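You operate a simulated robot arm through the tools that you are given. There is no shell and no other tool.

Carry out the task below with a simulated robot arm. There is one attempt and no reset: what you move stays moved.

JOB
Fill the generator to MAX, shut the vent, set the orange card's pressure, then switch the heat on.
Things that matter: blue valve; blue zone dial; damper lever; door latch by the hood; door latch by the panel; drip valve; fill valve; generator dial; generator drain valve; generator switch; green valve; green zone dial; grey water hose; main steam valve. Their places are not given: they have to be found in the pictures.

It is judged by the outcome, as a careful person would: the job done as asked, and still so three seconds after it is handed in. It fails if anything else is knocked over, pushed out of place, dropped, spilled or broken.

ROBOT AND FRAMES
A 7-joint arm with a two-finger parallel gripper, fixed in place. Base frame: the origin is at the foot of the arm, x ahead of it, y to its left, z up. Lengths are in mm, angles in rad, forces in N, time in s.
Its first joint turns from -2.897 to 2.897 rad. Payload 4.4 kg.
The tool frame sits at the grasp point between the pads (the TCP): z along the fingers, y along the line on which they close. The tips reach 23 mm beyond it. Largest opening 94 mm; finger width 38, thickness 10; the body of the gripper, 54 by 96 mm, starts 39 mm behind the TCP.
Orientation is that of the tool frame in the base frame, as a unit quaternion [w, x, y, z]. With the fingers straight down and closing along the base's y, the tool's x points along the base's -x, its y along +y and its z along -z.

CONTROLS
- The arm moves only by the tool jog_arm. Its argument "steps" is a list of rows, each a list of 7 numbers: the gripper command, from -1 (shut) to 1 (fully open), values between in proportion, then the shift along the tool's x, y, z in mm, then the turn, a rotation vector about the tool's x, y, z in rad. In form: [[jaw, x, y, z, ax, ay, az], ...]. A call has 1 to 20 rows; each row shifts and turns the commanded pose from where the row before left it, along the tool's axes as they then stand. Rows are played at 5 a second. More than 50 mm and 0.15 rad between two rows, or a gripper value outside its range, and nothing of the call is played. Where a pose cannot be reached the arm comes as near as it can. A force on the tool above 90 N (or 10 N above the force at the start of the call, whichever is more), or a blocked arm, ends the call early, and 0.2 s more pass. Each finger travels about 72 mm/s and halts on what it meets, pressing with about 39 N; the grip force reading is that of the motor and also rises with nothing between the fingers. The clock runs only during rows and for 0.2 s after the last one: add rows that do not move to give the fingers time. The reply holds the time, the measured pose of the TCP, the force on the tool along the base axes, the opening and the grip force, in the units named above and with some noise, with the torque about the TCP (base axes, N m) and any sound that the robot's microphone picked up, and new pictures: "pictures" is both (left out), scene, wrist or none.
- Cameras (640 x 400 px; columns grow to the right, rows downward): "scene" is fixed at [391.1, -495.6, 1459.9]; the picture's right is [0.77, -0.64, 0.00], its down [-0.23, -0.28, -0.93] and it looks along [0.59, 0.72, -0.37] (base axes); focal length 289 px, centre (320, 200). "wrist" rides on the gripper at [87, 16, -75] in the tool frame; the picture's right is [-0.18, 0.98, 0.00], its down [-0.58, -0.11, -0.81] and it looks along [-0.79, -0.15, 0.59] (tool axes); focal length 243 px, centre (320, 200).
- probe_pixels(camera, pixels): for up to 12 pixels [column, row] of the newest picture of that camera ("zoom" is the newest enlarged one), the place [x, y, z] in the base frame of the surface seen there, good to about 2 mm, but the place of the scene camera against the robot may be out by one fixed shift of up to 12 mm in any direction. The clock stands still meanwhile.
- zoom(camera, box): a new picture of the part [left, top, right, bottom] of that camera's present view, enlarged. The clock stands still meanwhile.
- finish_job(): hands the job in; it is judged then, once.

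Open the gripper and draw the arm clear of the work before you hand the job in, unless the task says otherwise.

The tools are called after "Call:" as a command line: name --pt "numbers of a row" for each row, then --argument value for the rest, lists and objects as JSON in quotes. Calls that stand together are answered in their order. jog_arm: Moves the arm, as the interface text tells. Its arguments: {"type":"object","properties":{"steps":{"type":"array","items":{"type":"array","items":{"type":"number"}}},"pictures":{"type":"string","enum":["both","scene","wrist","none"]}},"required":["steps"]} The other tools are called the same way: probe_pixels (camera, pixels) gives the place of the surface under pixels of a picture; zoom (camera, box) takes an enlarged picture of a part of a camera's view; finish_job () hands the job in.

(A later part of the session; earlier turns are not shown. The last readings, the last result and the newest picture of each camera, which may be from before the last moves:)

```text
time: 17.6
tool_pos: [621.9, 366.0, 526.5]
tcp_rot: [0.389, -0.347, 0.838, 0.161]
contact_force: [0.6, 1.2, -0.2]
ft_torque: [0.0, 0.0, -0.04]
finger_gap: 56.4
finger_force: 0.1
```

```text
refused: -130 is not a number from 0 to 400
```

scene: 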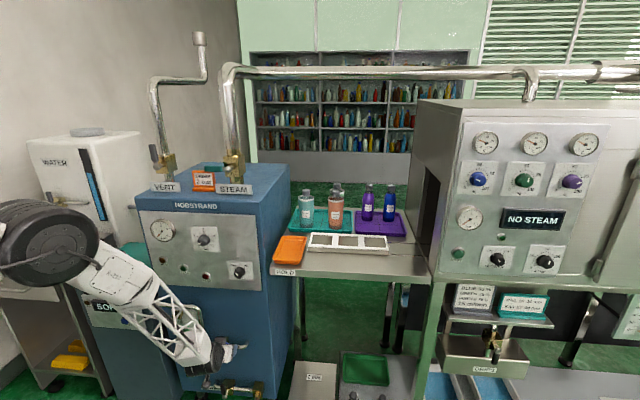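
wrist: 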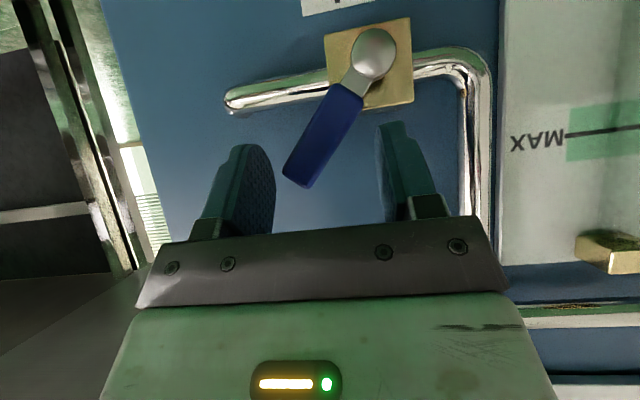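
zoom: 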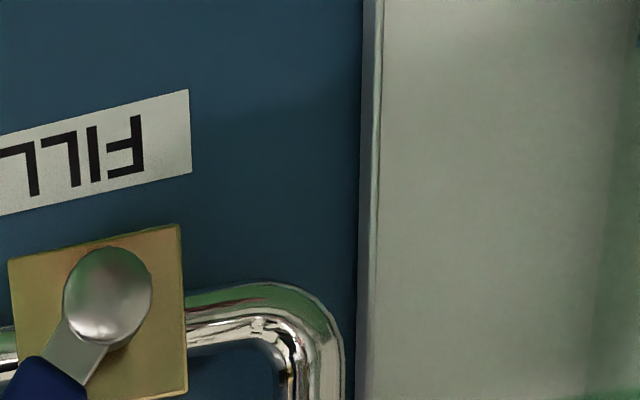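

Out-of-frame boxes are refused. I wait 2 s at this partial opening to see whether the water column climbs into the wrist view.

Call:
jog_arm --pt "0.2 0 0 0 0 0 0" --pt "0.2 0 0 0 0 0 0" --pt "0.2 0 0 0 0 0 0" --pt "0.2 0 0 0 0 0 0" --pt "0.2 0 0 0 0 0 0" --pt "0.2 0 0 0 0 0 0" --pt "0.2 0 0 0 0 0 0" --pt "0.2 0 0 0 0 0 0" --pictures "both"

Call:
zoom --camera "wrist" --box '[520, 0, 640, 120]'

Call:
zoom --camera "scene" --box '[160, 290, 224, 390]'

```text
time: 19.4
tool_pos: [621.6, 365.5, 525.9]
tcp_rot: [0.39, -0.348, 0.837, 0.162]
contact_force: [-0.2, -0.7, -1.0]
ft_torque: [0.03, -0.04, 0.01]
finger_gap: 56.6
finger_force: 0.0
```

scene: 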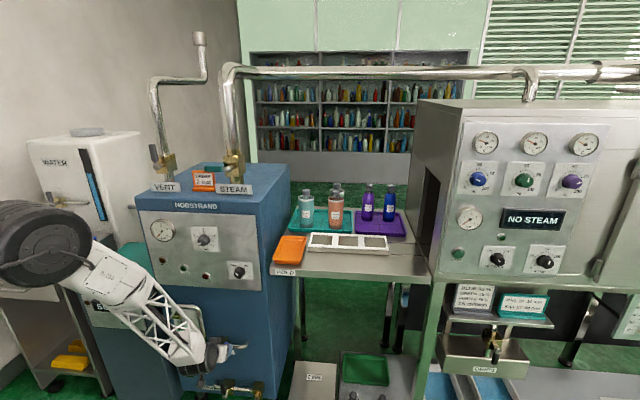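
wrist: 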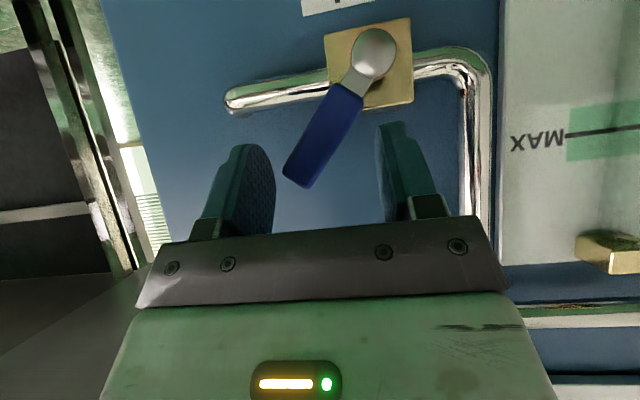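

```text
3.33 times, centred on (580, 60) of wrist
```

zoom: 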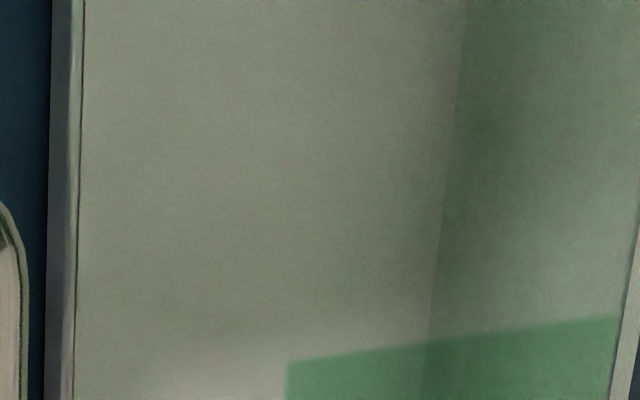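

```text
4.00 times, centred on (192, 340) of scene
```

zoom: 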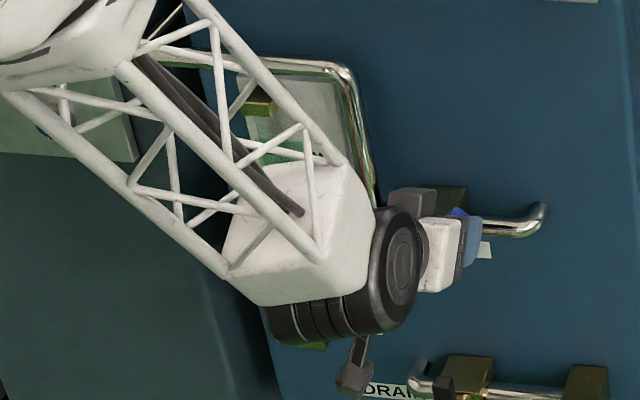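

No water visible in the upper part yet. I probe the visible tube area to know what heights I'm actually seeing.

Call:
probe_pixels --camera "wrist" --pixels '[[600, 2], [638, 2], [600, 60], [630, 60], [600, 132], [638, 128], [610, 240], [625, 30]]'

```text
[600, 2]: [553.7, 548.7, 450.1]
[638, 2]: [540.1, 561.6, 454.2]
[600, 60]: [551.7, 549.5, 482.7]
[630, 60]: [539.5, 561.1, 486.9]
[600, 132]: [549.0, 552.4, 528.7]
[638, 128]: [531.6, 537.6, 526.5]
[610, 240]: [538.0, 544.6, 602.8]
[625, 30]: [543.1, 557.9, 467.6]
```

Row 2 shows z≈450, so the level hasn't reached that yet: flow at 33° is slow or nil. I push the handle further, to about 60°.

Call:
jog_arm --pt "0.2 0 -10 0 0 0 0" --pt "0.2 0 -10 0 0 0 0" --pt "0.2 2.3 -7 1.9 0 0 0" --pt "0.2 2.3 -7 1.9 0 0 0" --pictures "wrist"

```text
time: 20.4
tool_pos: [646.9, 343.0, 521.2]
tcp_rot: [0.39, -0.348, 0.837, 0.161]
contact_force: [-3.3, -2.3, 0.0]
ft_torque: [0.03, 0.07, 0.1]
finger_gap: 56.5
finger_force: 0.5
```

wrist: 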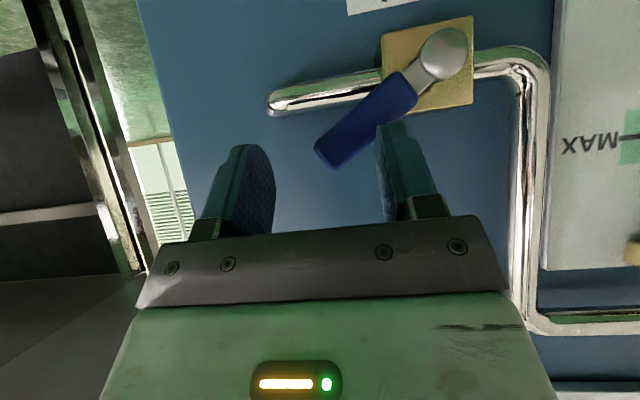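

The handle is at ~53°. I slide left 18 mm in the cage and look at the tube with a zoom at the frame's right edge.

Call:
jog_arm --pt "0.2 0 9 0 0 0 0" --pt "0.2 0 9 0 0 0 0" --pt "0.2 0 0 0 0 0 0" --pictures "wrist"

Call:
zoom --camera "wrist" --box '[600, 0, 640, 150]'

```text
time: 21.2
tool_pos: [634.4, 355.7, 520.6]
tcp_rot: [0.39, -0.346, 0.838, 0.161]
contact_force: [-0.1, 0.4, 0.1]
ft_torque: [0.0, 0.0, -0.01]
finger_gap: 56.5
finger_force: 0.0
```

wrist: 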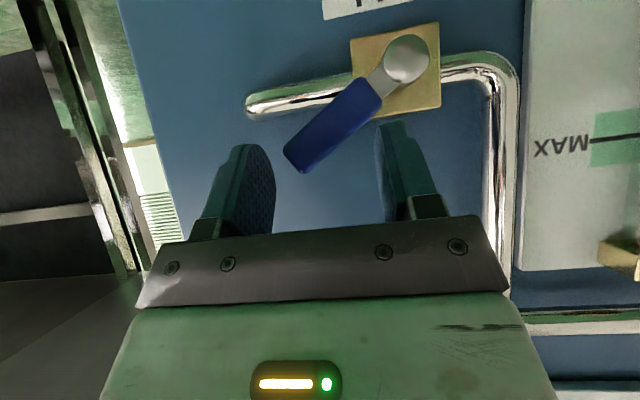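

```text
2.67 times, centred on (620, 75) of wrist
```

zoom: 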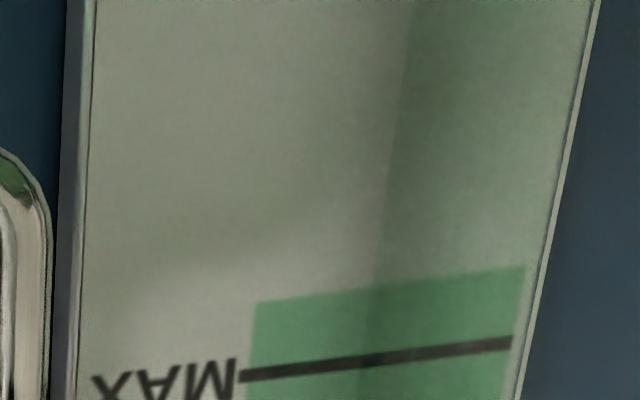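

Still no water in the visible part (down to z≈445). I wait 2 s more and look again.

Call:
jog_arm --pt "0.2 0 0 0 0 0 0" --pt "0.2 0 0 0 0 0 0" --pt "0.2 0 0 0 0 0 0" --pt "0.2 0 0 0 0 0 0" --pt "0.2 0 0 0 0 0 0" --pt "0.2 0 0 0 0 0 0" --pt "0.2 0 0 0 0 0 0" --pt "0.2 0 0 0 0 0 0" --pt "0.2 0 0 0 0 0 0" --pictures "scene"

Call:
zoom --camera "wrist" --box '[600, 0, 640, 150]'

Call:
zoom --camera "scene" --box '[20, 130, 180, 230]'

```text
time: 23.2
tool_pos: [633.6, 356.0, 520.9]
tcp_rot: [0.389, -0.347, 0.838, 0.161]
contact_force: [-0.3, 0.5, -0.9]
ft_torque: [0.03, 0.04, -0.01]
finger_gap: 56.3
finger_force: 0.2
```

scene: 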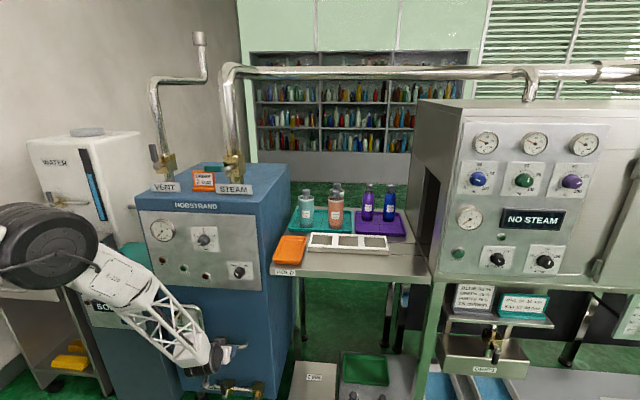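

```text
2.67 times, centred on (620, 75) of wrist
```

zoom: 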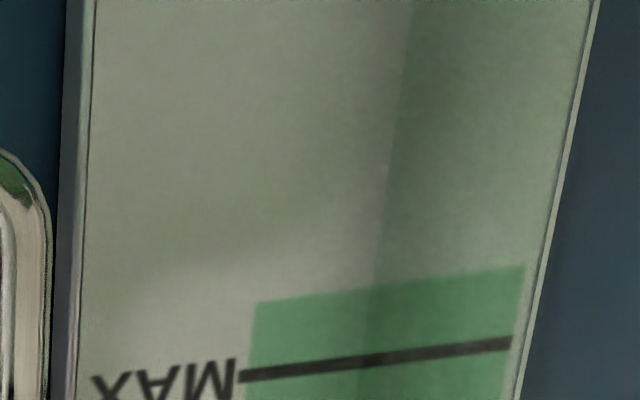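

```text
4.00 times, centred on (100, 180) of scene
```

zoom: 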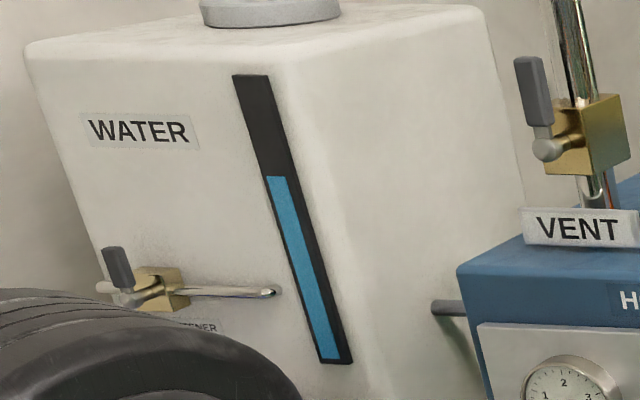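

The tank level seems a touch lower (row 174 vs 172.6), so there may be slow flow. I back out of the handle and shift left to look at the lower part of the gauge.

Call:
jog_arm --pt "0.2 14.5 0 -17.2 0 0 0" --pt "0.2 14.5 0 -17.2 0 0 0" --pt "0.2 0 40 0 0 0 0" --pt "0.2 0 40 0 0 0 0" --pt "0.2 0 0 0 0 0 0" --pictures "both"

Call:
zoom --camera "wrist" --box '[320, 0, 640, 10]'

```text
time: 24.4
tool_pos: [555.5, 373.3, 519.4]
tcp_rot: [0.387, -0.347, 0.838, 0.166]
contact_force: [-0.1, 0.2, 0.6]
ft_torque: [0.02, -0.01, 0.0]
finger_gap: 56.3
finger_force: 0.0
out of reach, approached as far as the arm can: row 4
```

scene: 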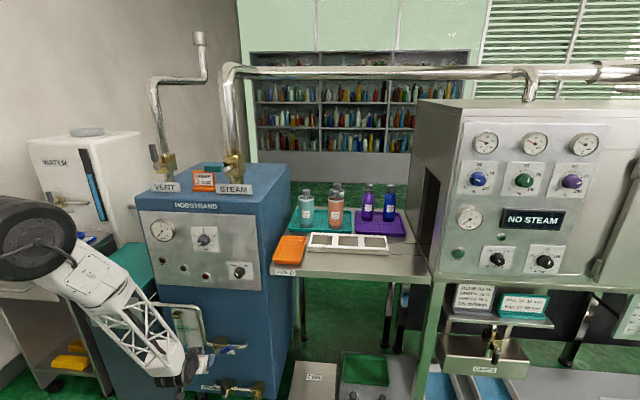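
wrist: 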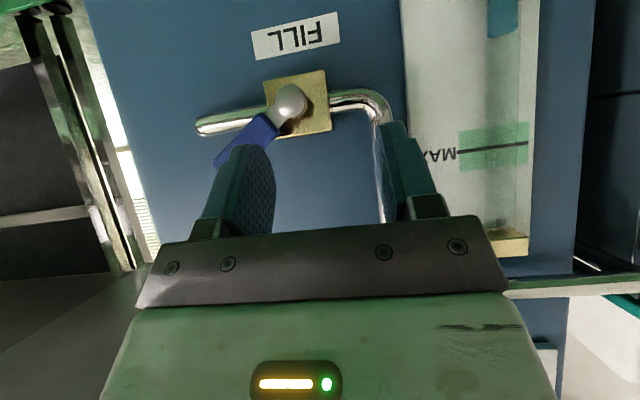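

```text
2.00 times, centred on (480, 5) of wrist
```

zoom: 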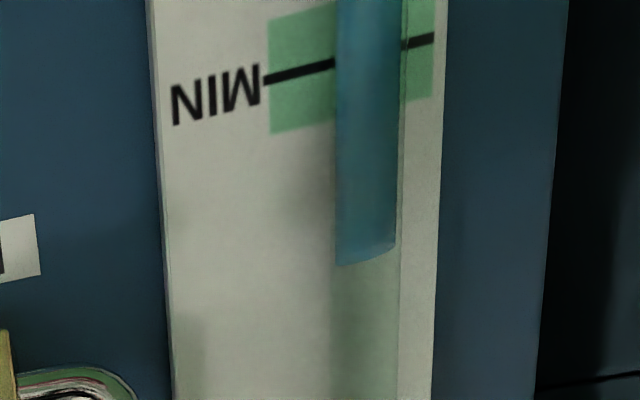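

Now the water column is visible: its top at wrist about (502,34), with MIN at the top of the zoom. I probe the water top and the MIN/MAX lines.

Call:
probe_pixels --camera "zoom" --pixels '[[365, 250], [365, 256], [365, 264], [300, 74], [365, 70], [365, 330]]'

Call:
probe_pixels --camera "wrist" --pixels '[[500, 146], [475, 150], [502, 30], [500, 100], [500, 245]]'

```text
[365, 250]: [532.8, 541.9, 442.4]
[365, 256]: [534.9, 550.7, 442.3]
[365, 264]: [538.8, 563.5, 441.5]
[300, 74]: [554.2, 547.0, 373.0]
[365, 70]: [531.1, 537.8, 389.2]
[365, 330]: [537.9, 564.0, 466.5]
```

```text
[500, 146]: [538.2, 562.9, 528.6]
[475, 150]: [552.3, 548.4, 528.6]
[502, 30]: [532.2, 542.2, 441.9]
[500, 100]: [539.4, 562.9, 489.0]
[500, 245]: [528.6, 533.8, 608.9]
```

Water top is at z≈442, MIN at 373, MAX at 528.6. I wait 1 s and measure again for the flow rate.

Call:
jog_arm --pt "0.2 0 0 0 0 0 0" --pt "0.2 0 0 0 0 0 0" --pt "0.2 0 0 0 0 0 0" --pt "0.2 0 0 0 0 0 0" --pictures "wrist"

Call:
zoom --camera "wrist" --box '[320, 0, 640, 10]'

```text
time: 25.4
tool_pos: [556.0, 373.1, 519.7]
tcp_rot: [0.388, -0.347, 0.838, 0.167]
contact_force: [0.6, 0.0, 0.4]
ft_torque: [0.01, 0.01, 0.01]
finger_gap: 56.3
finger_force: 0.1
```

wrist: 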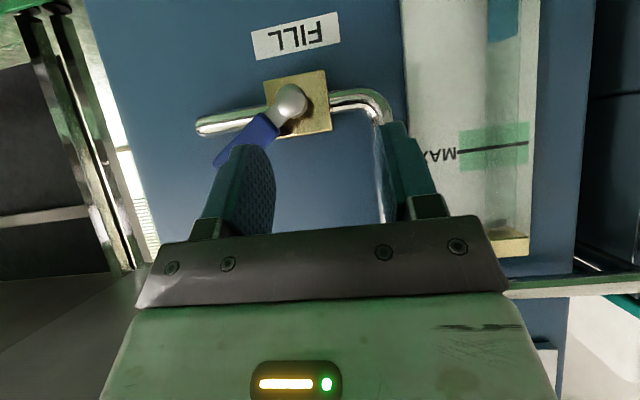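

```text
2.00 times, centred on (480, 5) of wrist
```

zoom: 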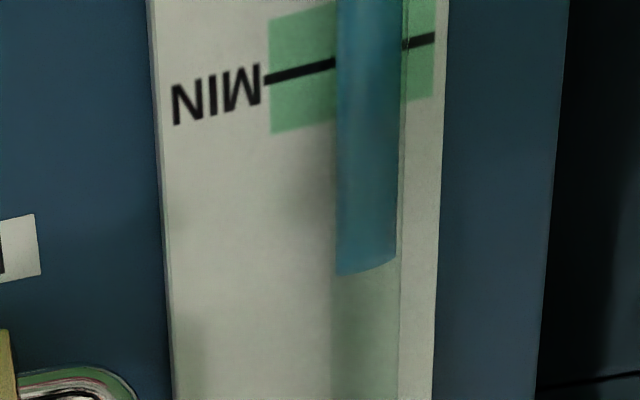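

The level rises about 3 mm/s at this opening; about 84 mm remain (~28 s). I wait here in 4 s stretches, watching the level.

Call:
jog_arm --pt "0.2 0 0 0 0 0 0" --pt "0.2 0 0 0 0 0 0" --pt "0.2 0 0 0 0 0 0" --pt "0.2 0 0 0 0 0 0" --pt "0.2 0 0 0 0 0 0" --pt "0.2 0 0 0 0 0 0" --pt "0.2 0 0 0 0 0 0" --pt "0.2 0 0 0 0 0 0" --pt "0.2 0 0 0 0 0 0" --pt "0.2 0 0 0 0 0 0" --pt "0.2 0 0 0 0 0 0" --pt "0.2 0 0 0 0 0 0" --pt "0.2 0 0 0 0 0 0" --pt "0.2 0 0 0 0 0 0" --pt "0.2 0 0 0 0 0 0" --pt "0.2 0 0 0 0 0 0" --pt "0.2 0 0 0 0 0 0" --pt "0.2 0 0 0 0 0 0" --pt "0.2 0 0 0 0 0 0" --pt "0.2 0 0 0 0 0 0" --pictures "wrist"

Call:
probe_pixels --camera "wrist" --pixels '[[502, 35], [502, 40], [502, 45], [502, 50], [502, 55], [502, 60], [502, 65], [502, 70]]'

```text
time: 29.6
tool_pos: [555.1, 372.8, 520.4]
tcp_rot: [0.387, -0.346, 0.839, 0.166]
contact_force: [0.5, -0.1, 0.0]
ft_torque: [-0.02, 0.0, 0.01]
finger_gap: 56.2
finger_force: 0.1
```

wrist: 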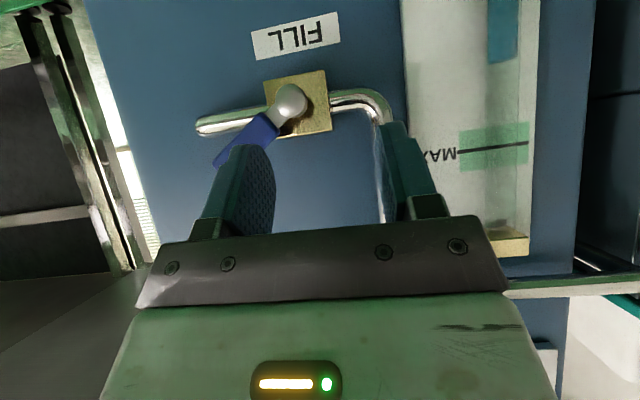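

```text
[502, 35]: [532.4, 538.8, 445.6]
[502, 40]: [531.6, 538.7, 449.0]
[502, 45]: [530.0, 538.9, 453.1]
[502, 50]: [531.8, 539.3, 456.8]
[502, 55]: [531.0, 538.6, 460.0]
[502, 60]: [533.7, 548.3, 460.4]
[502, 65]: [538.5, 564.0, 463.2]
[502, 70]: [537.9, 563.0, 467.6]
```

The level is 460.4 at t=29.6 (≈3.5 mm/s), so MAX would come at about t≈49. I wait about 8 s more here.

Call:
jog_arm --pt "0.2 0 0 0 0 0 0" --pt "0.2 0 0 0 0 0 0" --pt "0.2 0 0 0 0 0 0" --pt "0.2 0 0 0 0 0 0" --pt "0.2 0 0 0 0 0 0" --pt "0.2 0 0 0 0 0 0" --pt "0.2 0 0 0 0 0 0" --pt "0.2 0 0 0 0 0 0" --pt "0.2 0 0 0 0 0 0" --pt "0.2 0 0 0 0 0 0" --pt "0.2 0 0 0 0 0 0" --pt "0.2 0 0 0 0 0 0" --pt "0.2 0 0 0 0 0 0" --pt "0.2 0 0 0 0 0 0" --pt "0.2 0 0 0 0 0 0" --pt "0.2 0 0 0 0 0 0" --pt "0.2 0 0 0 0 0 0" --pt "0.2 0 0 0 0 0 0" --pt "0.2 0 0 0 0 0 0" --pt "0.2 0 0 0 0 0 0" --pictures "none"

Call:
jog_arm --pt "0.2 0 0 0 0 0 0" --pt "0.2 0 0 0 0 0 0" --pt "0.2 0 0 0 0 0 0" --pt "0.2 0 0 0 0 0 0" --pt "0.2 0 0 0 0 0 0" --pt "0.2 0 0 0 0 0 0" --pt "0.2 0 0 0 0 0 0" --pt "0.2 0 0 0 0 0 0" --pt "0.2 0 0 0 0 0 0" --pt "0.2 0 0 0 0 0 0" --pt "0.2 0 0 0 0 0 0" --pt "0.2 0 0 0 0 0 0" --pt "0.2 0 0 0 0 0 0" --pt "0.2 0 0 0 0 0 0" --pt "0.2 0 0 0 0 0 0" --pt "0.2 0 0 0 0 0 0" --pictures "wrist"

Call:
probe_pixels --camera "wrist" --pixels '[[502, 80], [502, 85], [502, 90], [502, 95], [502, 100], [502, 105], [502, 110]]'

```text
time: 33.8
tool_pos: [554.6, 373.3, 520.2]
tcp_rot: [0.387, -0.347, 0.838, 0.167]
contact_force: [0.2, 0.9, -0.3]
ft_torque: [-0.02, 0.0, 0.0]
finger_gap: 56.5
finger_force: 0.0
```

```text
time: 37.2
tool_pos: [555.9, 373.3, 519.9]
tcp_rot: [0.386, -0.348, 0.838, 0.166]
contact_force: [0.9, -0.3, 1.3]
ft_torque: [0.0, 0.0, 0.0]
finger_gap: 56.3
finger_force: 0.2
```

wrist: 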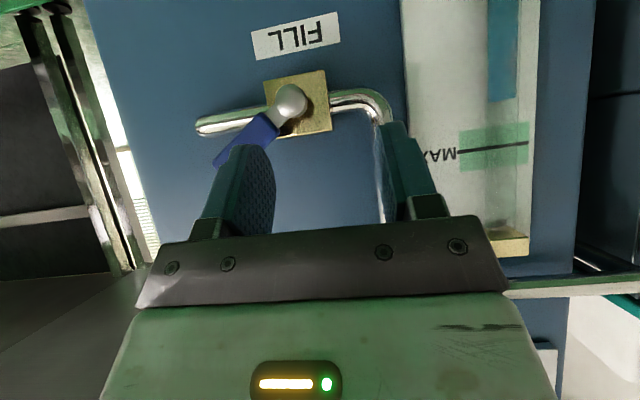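

```text
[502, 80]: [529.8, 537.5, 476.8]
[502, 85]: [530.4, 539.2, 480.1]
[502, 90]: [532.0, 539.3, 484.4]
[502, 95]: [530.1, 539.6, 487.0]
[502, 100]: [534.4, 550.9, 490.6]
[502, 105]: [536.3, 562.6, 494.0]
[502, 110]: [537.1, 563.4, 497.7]
```

The level is ≈489.5 at t=37.2 (3.8 mm/s), leaving ~10 s. I return to the cage around the handle: right 67 mm, then inward 43 mm.

Call:
jog_arm --pt "0.2 0 -32 0 0 0 0" --pt "0.2 0 -32 0 0 0 0" --pt "0.2 0 0 0 0 0 0" --pt "0.2 -13.8 0 16.4 0 0 0" --pt "0.2 -13.8 0 16.4 0 0 0" --pt "0.2 0 0 0 0 0 0" --pictures "wrist"

Call:
zoom --camera "wrist" --box '[600, 0, 640, 150]'

```text
time: 38.6
tool_pos: [630.7, 357.2, 519.8]
tcp_rot: [0.389, -0.348, 0.838, 0.161]
contact_force: [0.2, 0.3, -0.2]
ft_torque: [0.02, -0.01, -0.02]
finger_gap: 56.1
finger_force: 0.0
```

wrist: 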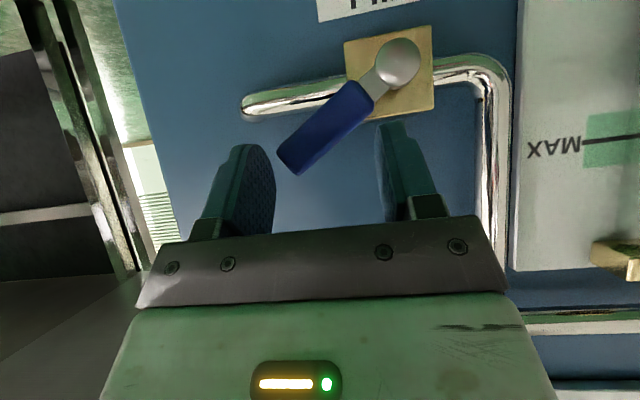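

```text
2.67 times, centred on (620, 75) of wrist
```

zoom: 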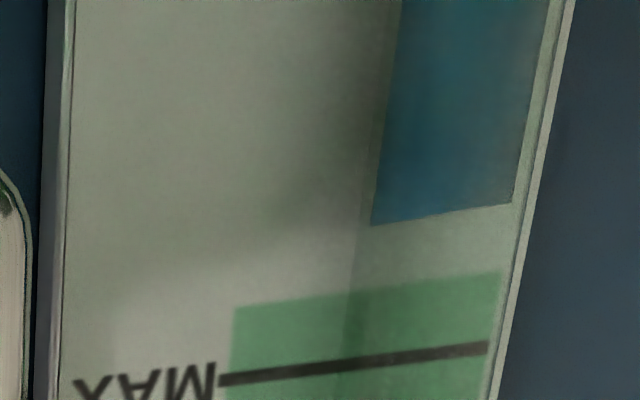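

In the cage, the water top shows at zoom (430,215), below the MAX band. I wait 4 s and then check again.

Call:
jog_arm --pt "0.2 0 0 0 0 0 0" --pt "0.2 0 0 0 0 0 0" --pt "0.2 0 0 0 0 0 0" --pt "0.2 0 0 0 0 0 0" --pt "0.2 0 0 0 0 0 0" --pt "0.2 0 0 0 0 0 0" --pt "0.2 0 0 0 0 0 0" --pt "0.2 0 0 0 0 0 0" --pt "0.2 0 0 0 0 0 0" --pt "0.2 0 0 0 0 0 0" --pt "0.2 0 0 0 0 0 0" --pt "0.2 0 0 0 0 0 0" --pt "0.2 0 0 0 0 0 0" --pt "0.2 0 0 0 0 0 0" --pt "0.2 0 0 0 0 0 0" --pt "0.2 0 0 0 0 0 0" --pt "0.2 0 0 0 0 0 0" --pt "0.2 0 0 0 0 0 0" --pt "0.2 0 0 0 0 0 0" --pictures "wrist"

Call:
zoom --camera "wrist" --box '[600, 0, 640, 150]'

Call:
probe_pixels --camera "zoom" --pixels '[[430, 270], [430, 280], [430, 290], [430, 300], [430, 310], [430, 320], [430, 330], [300, 365]]'

```text
time: 42.6
tool_pos: [629.3, 358.8, 520.5]
tcp_rot: [0.39, -0.347, 0.838, 0.161]
contact_force: [0.0, 0.0, 1.0]
ft_torque: [0.02, 0.03, 0.03]
finger_gap: 56.4
finger_force: 0.1
```

wrist: 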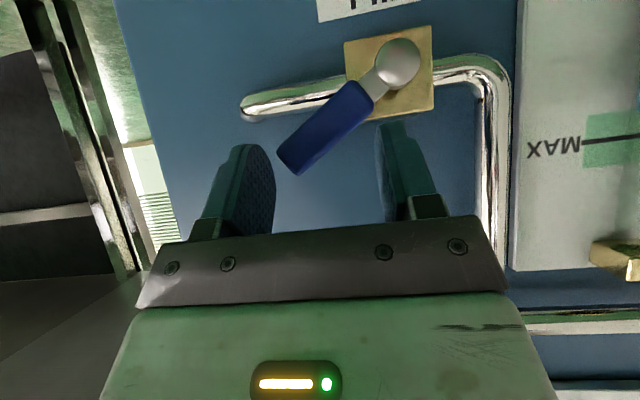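

```text
2.67 times, centred on (620, 75) of wrist
```

zoom: 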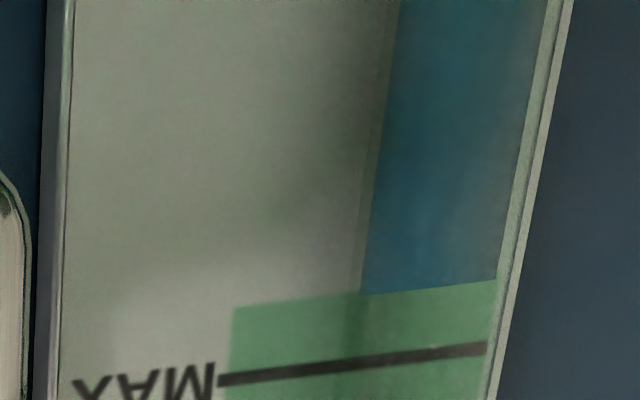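

```text
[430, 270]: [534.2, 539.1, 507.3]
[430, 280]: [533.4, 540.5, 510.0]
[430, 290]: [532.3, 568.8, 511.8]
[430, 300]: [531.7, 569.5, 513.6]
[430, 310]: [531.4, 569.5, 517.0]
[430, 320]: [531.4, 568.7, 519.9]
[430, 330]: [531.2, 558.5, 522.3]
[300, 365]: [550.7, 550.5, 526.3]
```

The level is 511.5 at t=42.6 with MAX at ~527.5; at 3.9 mm/s I wait 2.8 s more, then close.

Call:
jog_arm --pt "0.2 0 0 0 0 0 0" --pt "0.2 0 0 0 0 0 0" --pt "0.2 0 0 0 0 0 0" --pt "0.2 0 0 0 0 0 0" --pt "0.2 0 0 0 0 0 0" --pt "0.2 0 0 0 0 0 0" --pt "0.2 0 0 0 0 0 0" --pt "0.2 0 0 0 0 0 0" --pt "0.2 0 0 0 0 0 0" --pt "0.2 0 0 0 0 0 0" --pt "0.2 0 0 0 0 0 0" --pt "0.2 0 0 0 0 0 0" --pt "0.2 0 0 0 0 0 0" --pictures "none"

Call:
jog_arm --pt "0.2 0 9 0 0 0 0" --pt "0.2 0 9 0 0 0 0" --pt "0.2 0 10 0 0 0 0" --pt "0.2 0 10 0 0 0 0" --pt "0.2 0 10 0 0 0 0" --pt "0.2 0 8 0 0 0 0" --pictures "wrist"

Call:
zoom --camera "wrist" --box '[560, 0, 640, 150]'

```text
time: 45.4
tool_pos: [630.6, 358.5, 520.0]
tcp_rot: [0.39, -0.348, 0.837, 0.162]
contact_force: [0.0, 0.2, -0.2]
ft_torque: [0.02, -0.04, 0.02]
finger_gap: 56.4
finger_force: 0.1
```

```text
time: 46.2
tool_pos: [615.6, 370.6, 524.2]
tcp_rot: [0.392, -0.343, 0.838, 0.16]
contact_force: [8.6, -79.0, 43.8]
ft_torque: [-1.82, -1.52, -3.53]
finger_gap: 84.3
finger_force: 31.5
stopped in row 4: the force on the tool passed its limit at 99 N (the readings are from after the stop); the commanded pose is now the measured one
```

wrist: 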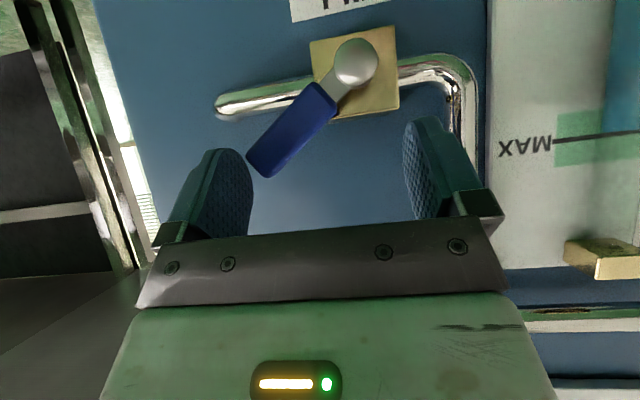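

```text
2.67 times, centred on (600, 75) of wrist
```

zoom: 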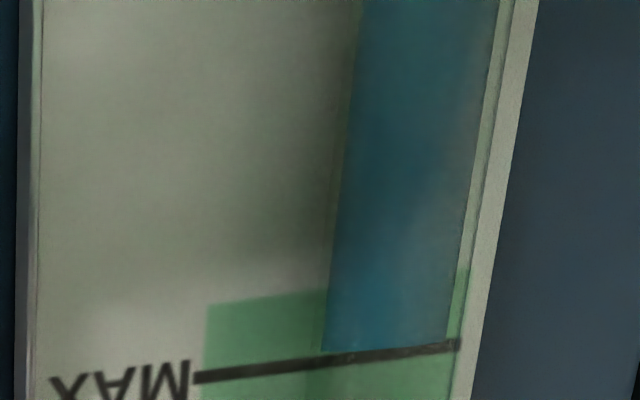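

The finger met the handle's tip end-on and jammed (99 N), with the level now at about the MAX line. I open the jaws fully, drop below the tip and push the handle up-left from its underside to close it properly.

Call:
jog_arm --pt "1 4 -2 3.4 0 0 0" --pt "1 11 0 9.3 0 0 0" --pt "1 11 0 9.3 0 0 0" --pt "1 0 18 0 0 0 0" --pt "1 -6.9 8 -5.8 0 0 0" --pt "1 -5.3 8 -4.5 0 0 0" --pt "1 -4.6 9 -3.9 0 0 0" --pt "1 -3.1 10 -2.6 0 0 0" --pt "1 -2.3 8 -1.9 0 0 0" --pictures "wrist"

Call:
zoom --camera "wrist" --box '[480, 0, 640, 200]'

```text
time: 46.8
tool_pos: [620.2, 371.6, 507.7]
tcp_rot: [0.392, -0.341, 0.84, 0.159]
contact_force: [5.8, -18.7, 6.7]
ft_torque: [-0.4, -0.31, -0.81]
finger_gap: 93.6
finger_force: 0.5
stopped in row 2: the force on the tool passed its limit at 115 N (the readings are from after the stop); the commanded pose is now the measured one
```

wrist: 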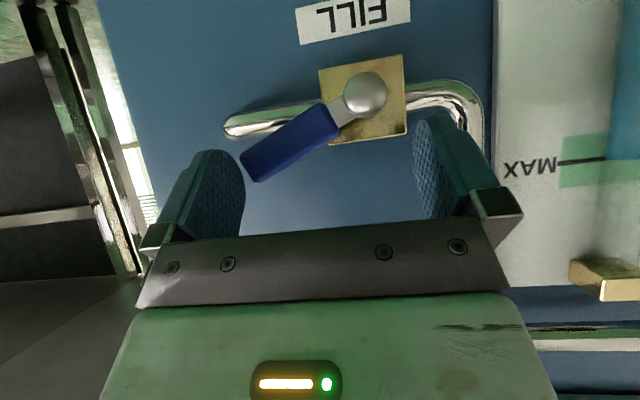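

```text
2.00 times, centred on (560, 100) of wrist
```

zoom: 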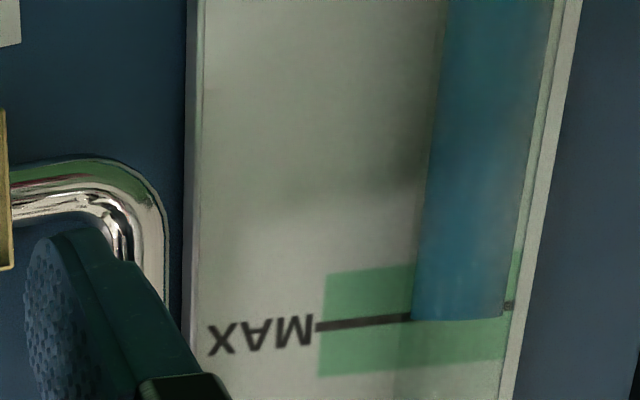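

The finger pressed the tip down a bit more (handle now ~63°). The clock stands still, so I probe the current water level and the handle before the next move.

Call:
probe_pixels --camera "zoom" --pixels '[[460, 305], [460, 312], [460, 318], [460, 326], [350, 324]]'

Call:
probe_pixels --camera "wrist" --pixels '[[365, 92], [258, 166], [250, 160], [265, 175], [300, 145], [243, 165], [220, 170], [430, 150]]'

```text
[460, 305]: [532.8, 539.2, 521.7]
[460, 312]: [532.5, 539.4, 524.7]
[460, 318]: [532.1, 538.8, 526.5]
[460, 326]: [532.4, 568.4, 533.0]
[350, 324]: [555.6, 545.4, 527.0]
```

```text
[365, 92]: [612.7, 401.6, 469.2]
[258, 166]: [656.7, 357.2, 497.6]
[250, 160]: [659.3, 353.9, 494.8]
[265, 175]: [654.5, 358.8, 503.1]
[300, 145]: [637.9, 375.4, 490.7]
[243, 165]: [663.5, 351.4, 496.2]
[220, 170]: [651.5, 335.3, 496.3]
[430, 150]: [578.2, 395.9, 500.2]
```

The level is 527 (at MAX), so I must close now. I retreat slightly, pitch down more, drop the right finger under the handle (which lies from (149,469) to (220,497) in u,z), go back in and lift it up-left along its arc.

Call:
jog_arm --pt "1 18 0 -21.4 0 0.14 0" --pt "1 29.4 18 32.7 0 0.14 0" --pt "1 -21.6 0 14.5 0 0 0" --pt "1 -6.7 0 -9.9 0 0 0" --pt "1 -6.1 2 -9.1 0 0 0" --pt "1 -6.1 9 -9.1 0 0 0" --pt "1 -5.4 10 -8 0 0 0" --pt "1 -3.6 12 -5.4 0 0 0" --pt "1 -1.7 10 -2.5 0 0 0" --pt "1 -0.6 5 -0.8 0 0 0" --pictures "both"

Call:
zoom --camera "wrist" --box '[440, 0, 640, 200]'

```text
time: 49.0
tool_pos: [573.5, 415.4, 519.0]
tcp_rot: [0.271, -0.36, 0.886, 0.11]
contact_force: [50.8, -31.8, -15.4]
ft_torque: [0.05, 0.14, -0.35]
finger_gap: 94.1
finger_force: 0.4
```

scene: 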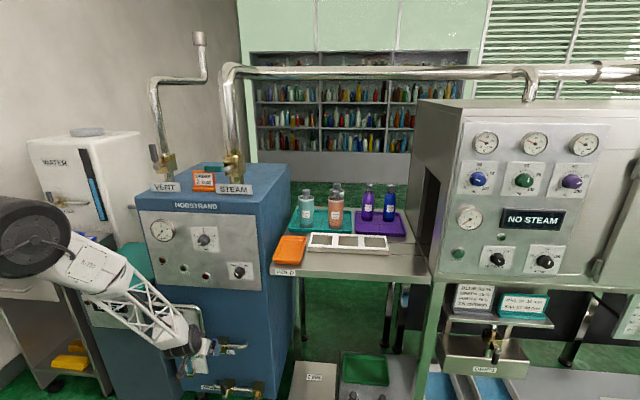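
wrist: 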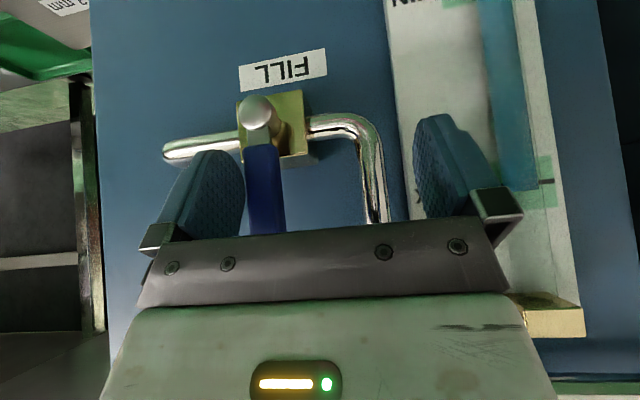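

```text
2.00 times, centred on (540, 100) of wrist
```

zoom: 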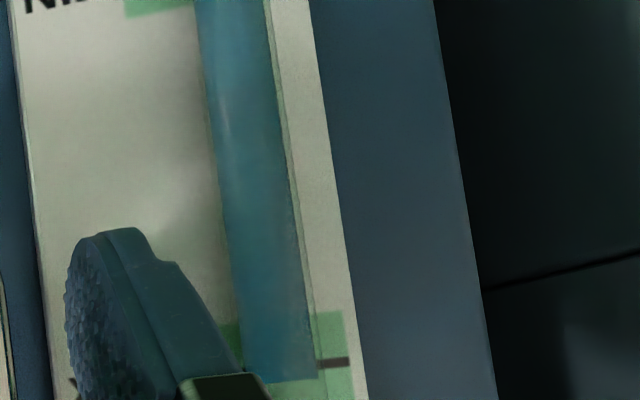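

The handle is vertical again and pressed against its stop (~60 N sideways). I release by moving right 6 mm, and probe the water top around zoom (280,378).

Call:
probe_pixels --camera "zoom" --pixels '[[285, 365], [285, 374], [285, 382], [335, 362]]'

Call:
jog_arm --pt "1 0 -4 0 0 0 0" --pt "1 0 -4 0 0 0 0" --pt "1 0 0 0 0 0 0" --pictures "wrist"

Call:
zoom --camera "wrist" --box '[440, 0, 640, 200]'

```text
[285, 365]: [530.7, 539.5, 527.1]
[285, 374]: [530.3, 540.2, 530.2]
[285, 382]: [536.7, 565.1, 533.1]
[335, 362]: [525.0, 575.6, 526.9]
```

```text
time: 49.8
tool_pos: [577.1, 411.8, 518.5]
tcp_rot: [0.269, -0.361, 0.886, 0.11]
contact_force: [-0.6, 0.5, -0.5]
ft_torque: [0.02, 0.01, -0.04]
finger_gap: 94.0
finger_force: 0.1
```

wrist: 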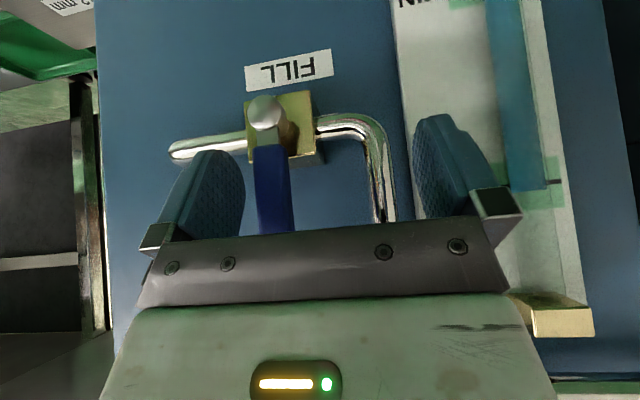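

```text
2.00 times, centred on (540, 100) of wrist
```

zoom: 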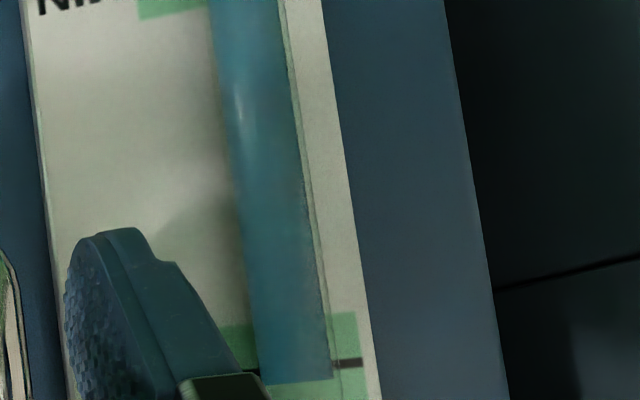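

The valve is shut and untouched (force ~0). I check that the level is steady, then back straight out from the handle.

Call:
probe_pixels --camera "zoom" --pixels '[[295, 370], [295, 376], [295, 382], [345, 363]]'

Call:
jog_arm --pt "1 16.6 0 -11.2 0 0 0" --pt "1 16.6 0 -11.2 0 0 0" --pt "1 16.6 0 -11.2 0 0 0" --pt "1 0 0 0 0 0 0" --pictures "both"

Call:
zoom --camera "wrist" --box '[240, 0, 560, 200]'

```text
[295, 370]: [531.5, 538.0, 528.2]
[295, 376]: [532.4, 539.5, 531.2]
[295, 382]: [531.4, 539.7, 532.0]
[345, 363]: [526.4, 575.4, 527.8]
```

```text
time: 50.8
tool_pos: [533.4, 365.7, 518.3]
tcp_rot: [0.27, -0.361, 0.886, 0.11]
contact_force: [-0.1, -0.1, 0.3]
ft_torque: [-0.01, 0.03, -0.04]
finger_gap: 94.0
finger_force: 0.0
```

scene: 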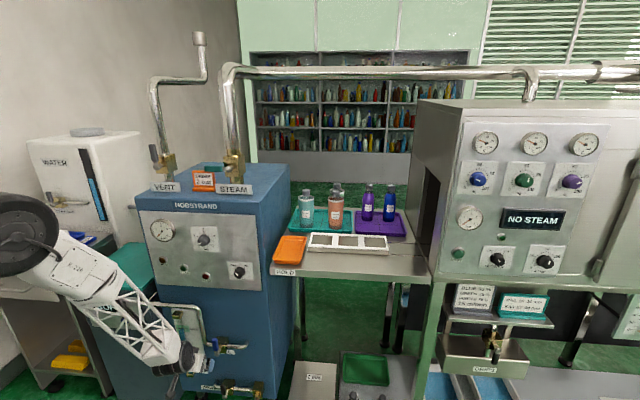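
wrist: 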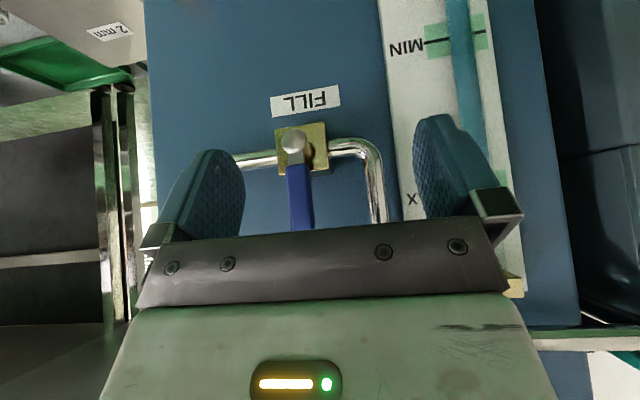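

```text
2.00 times, centred on (400, 100) of wrist
```

zoom: 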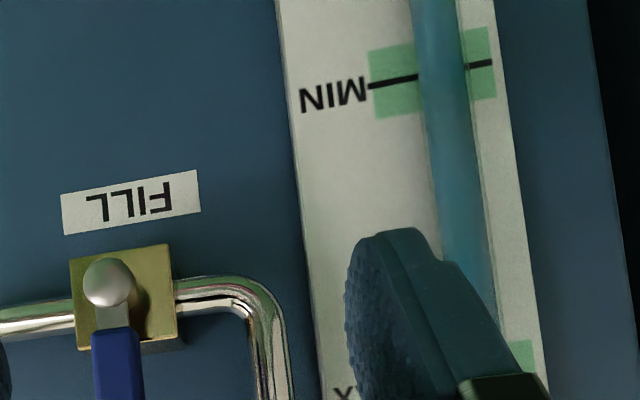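

The handle is upright and the level sits just at MAX (~531 vs 527, inside the band). Next I raise the arm in front of the generator toward the vent height.

Call:
jog_arm --pt "1 -25.2 0 -37.3 0 0 0" --pt "1 -25.2 0 -37.3 0 0 0" --pt "1 -25.2 0 -37.3 0 0 0" --pt "1 -25.2 0 -37.3 0 0 0" --pt "1 -25.2 0 -37.3 0 0 0" --pt "1 -25.2 0 -37.3 0 0 0" --pt "1 -25.2 0 -37.3 0 0 0" --pt "1 -25.2 0 -37.3 0 0 0" --pt "1 -25.2 0 -37.3 0 0 0" --pt "1 -25.2 0 -37.3 0 0 0" --pictures "both"

Call:
zoom --camera "scene" --box '[150, 290, 262, 400]'

```text
time: 53.0
tool_pos: [535.9, 367.5, 966.8]
tcp_rot: [0.269, -0.361, 0.886, 0.11]
contact_force: [-0.5, 0.2, 0.0]
ft_torque: [0.01, -0.04, 0.02]
finger_gap: 93.8
finger_force: 0.1
```

scene: 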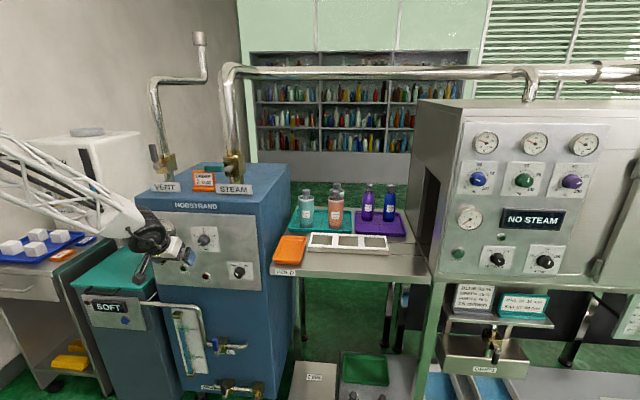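
wrist: 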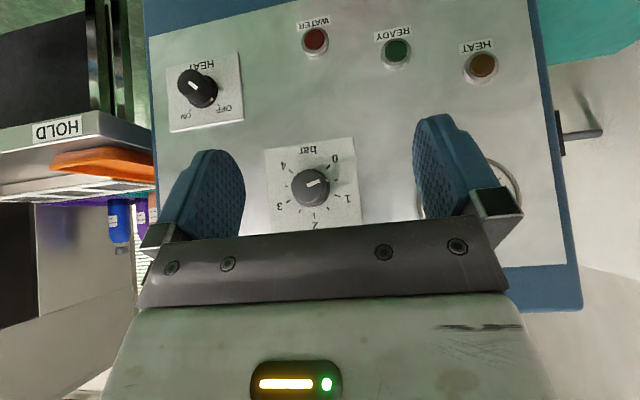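

```text
3.64 times, centred on (206, 345) of scene
```

zoom: 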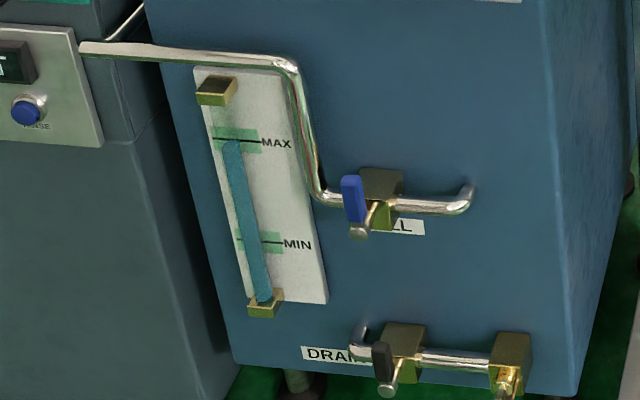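

In the scene the water top reaches the MAX line at zoom (232,141), and both FILL and DRAIN handles are upright. I confirm with probes there, and continue raising the arm while levelling the tool.

Call:
probe_pixels --camera "zoom" --pixels '[[232, 139], [232, 142], [232, 145], [233, 150], [234, 155], [255, 141.5]]'

Call:
jog_arm --pt "0 -25.2 0 -37.3 0 -0.14 0" --pt "0 -30 0 -33.5 0 -0.14 0" --pt "-1 -34.5 0 -28.9 0 -0.14 0" --pt "-1 -38 0 -23.8 0 -0.14 0" --pt "-1 -41.2 0 -18.2 0 -0.14 0" --pt "-1 -43.2 0 -12.4 0 -0.14 0" --pt "-1 -44.6 0 -6.2 0 -0.14 0" --pictures "both"

```text
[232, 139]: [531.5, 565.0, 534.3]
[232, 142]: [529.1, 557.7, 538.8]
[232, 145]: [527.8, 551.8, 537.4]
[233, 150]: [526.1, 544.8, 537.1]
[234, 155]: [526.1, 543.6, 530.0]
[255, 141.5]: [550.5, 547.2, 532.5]
```

```text
time: 54.6
tool_pos: [539.9, 374.1, 1274.7]
tcp_rot: [0.651, -0.269, 0.658, 0.265]
contact_force: [-3.0, -1.0, 4.5]
ft_torque: [-0.13, 0.22, -0.06]
finger_gap: 0.0
finger_force: 39.0
```

scene: 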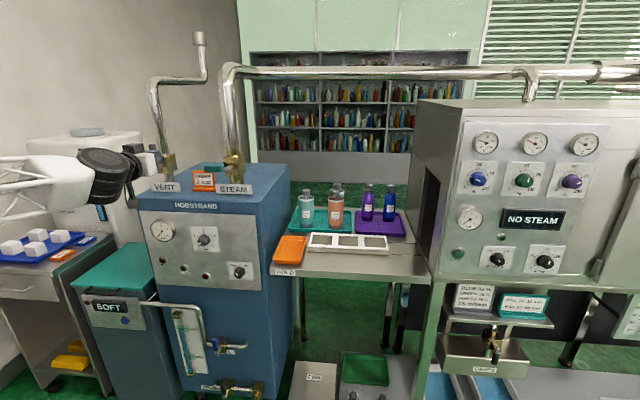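
wrist: 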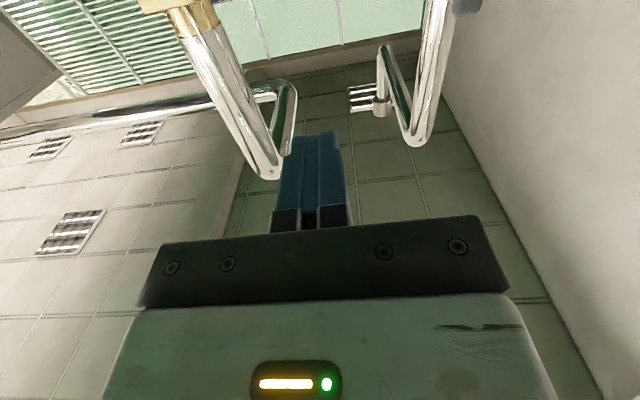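

The level is ~4–5 mm over the MAX line by both cameras, inside the band. For the vent I pitch the tool 40° down so the wrist camera sees the valve, and shift left toward u≈30.

Call:
jog_arm --pt "-1 0 0 0 0 0.14 0" --pt "-1 0 15 0 0 0.14 0" --pt "-1 0 25 0 0 0.14 0" --pt "-1 0 25 0 0 0.14 0" --pt "-1 0 20 0 0 0.14 0" --pt "-1 0 0 0 0 0 0" --pictures "both"

```text
time: 56.2
tool_pos: [399.7, 345.4, 1437.6]
tcp_rot: [0.535, -0.319, 0.751, 0.22]
contact_force: [0.5, 0.5, -1.1]
ft_torque: [0.03, -0.07, 0.01]
finger_gap: 0.0
finger_force: 39.2
out of reach, approached as far as the arm can: row 4, 5
stopped in row 6: the arm was blocked; the commanded pose is now the measured one
```

scene: 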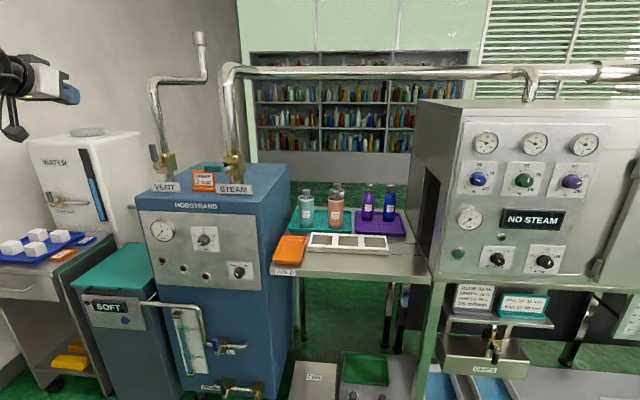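
wrist: 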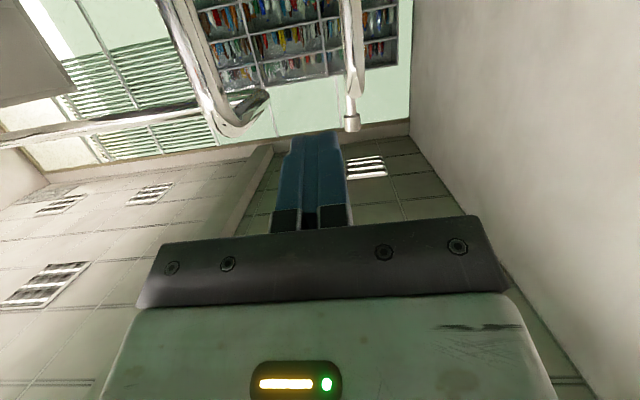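

The arm's fold made it drift up to (400,345,1438) without touching anything. I extend forward from here, where it should have more room, and then pitch and descend.

Call:
jog_arm --pt "-1 -13.3 0 37.7 0 0 0" --pt "-1 -13.3 0 37.7 0 0 0" --pt "-1 -13.3 0 37.7 0 0 0" --pt "-1 -13.3 0 37.7 0 0 0" --pt "-1 0 0 0 0 0 0" --pictures "both"

```text
time: 57.4
tool_pos: [511.8, 461.5, 1435.4]
tcp_rot: [0.535, -0.318, 0.752, 0.219]
contact_force: [-0.1, 0.8, -0.4]
ft_torque: [0.04, -0.01, 0.0]
finger_gap: 0.1
finger_force: 39.2
```

scene: 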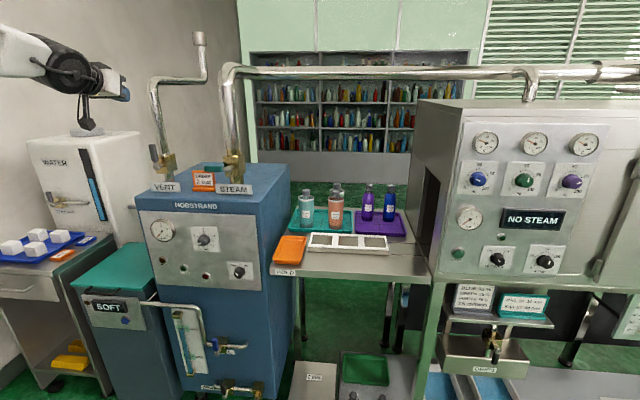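
wrist: 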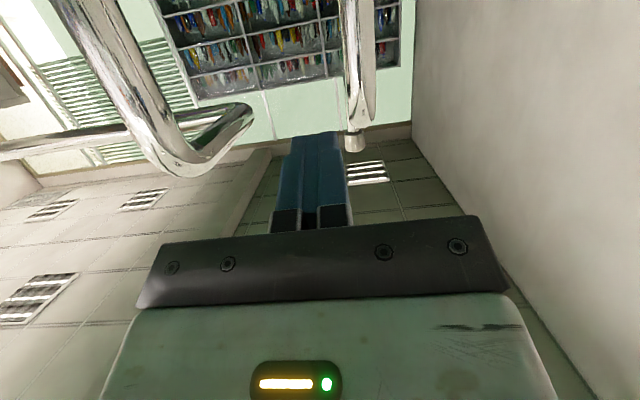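

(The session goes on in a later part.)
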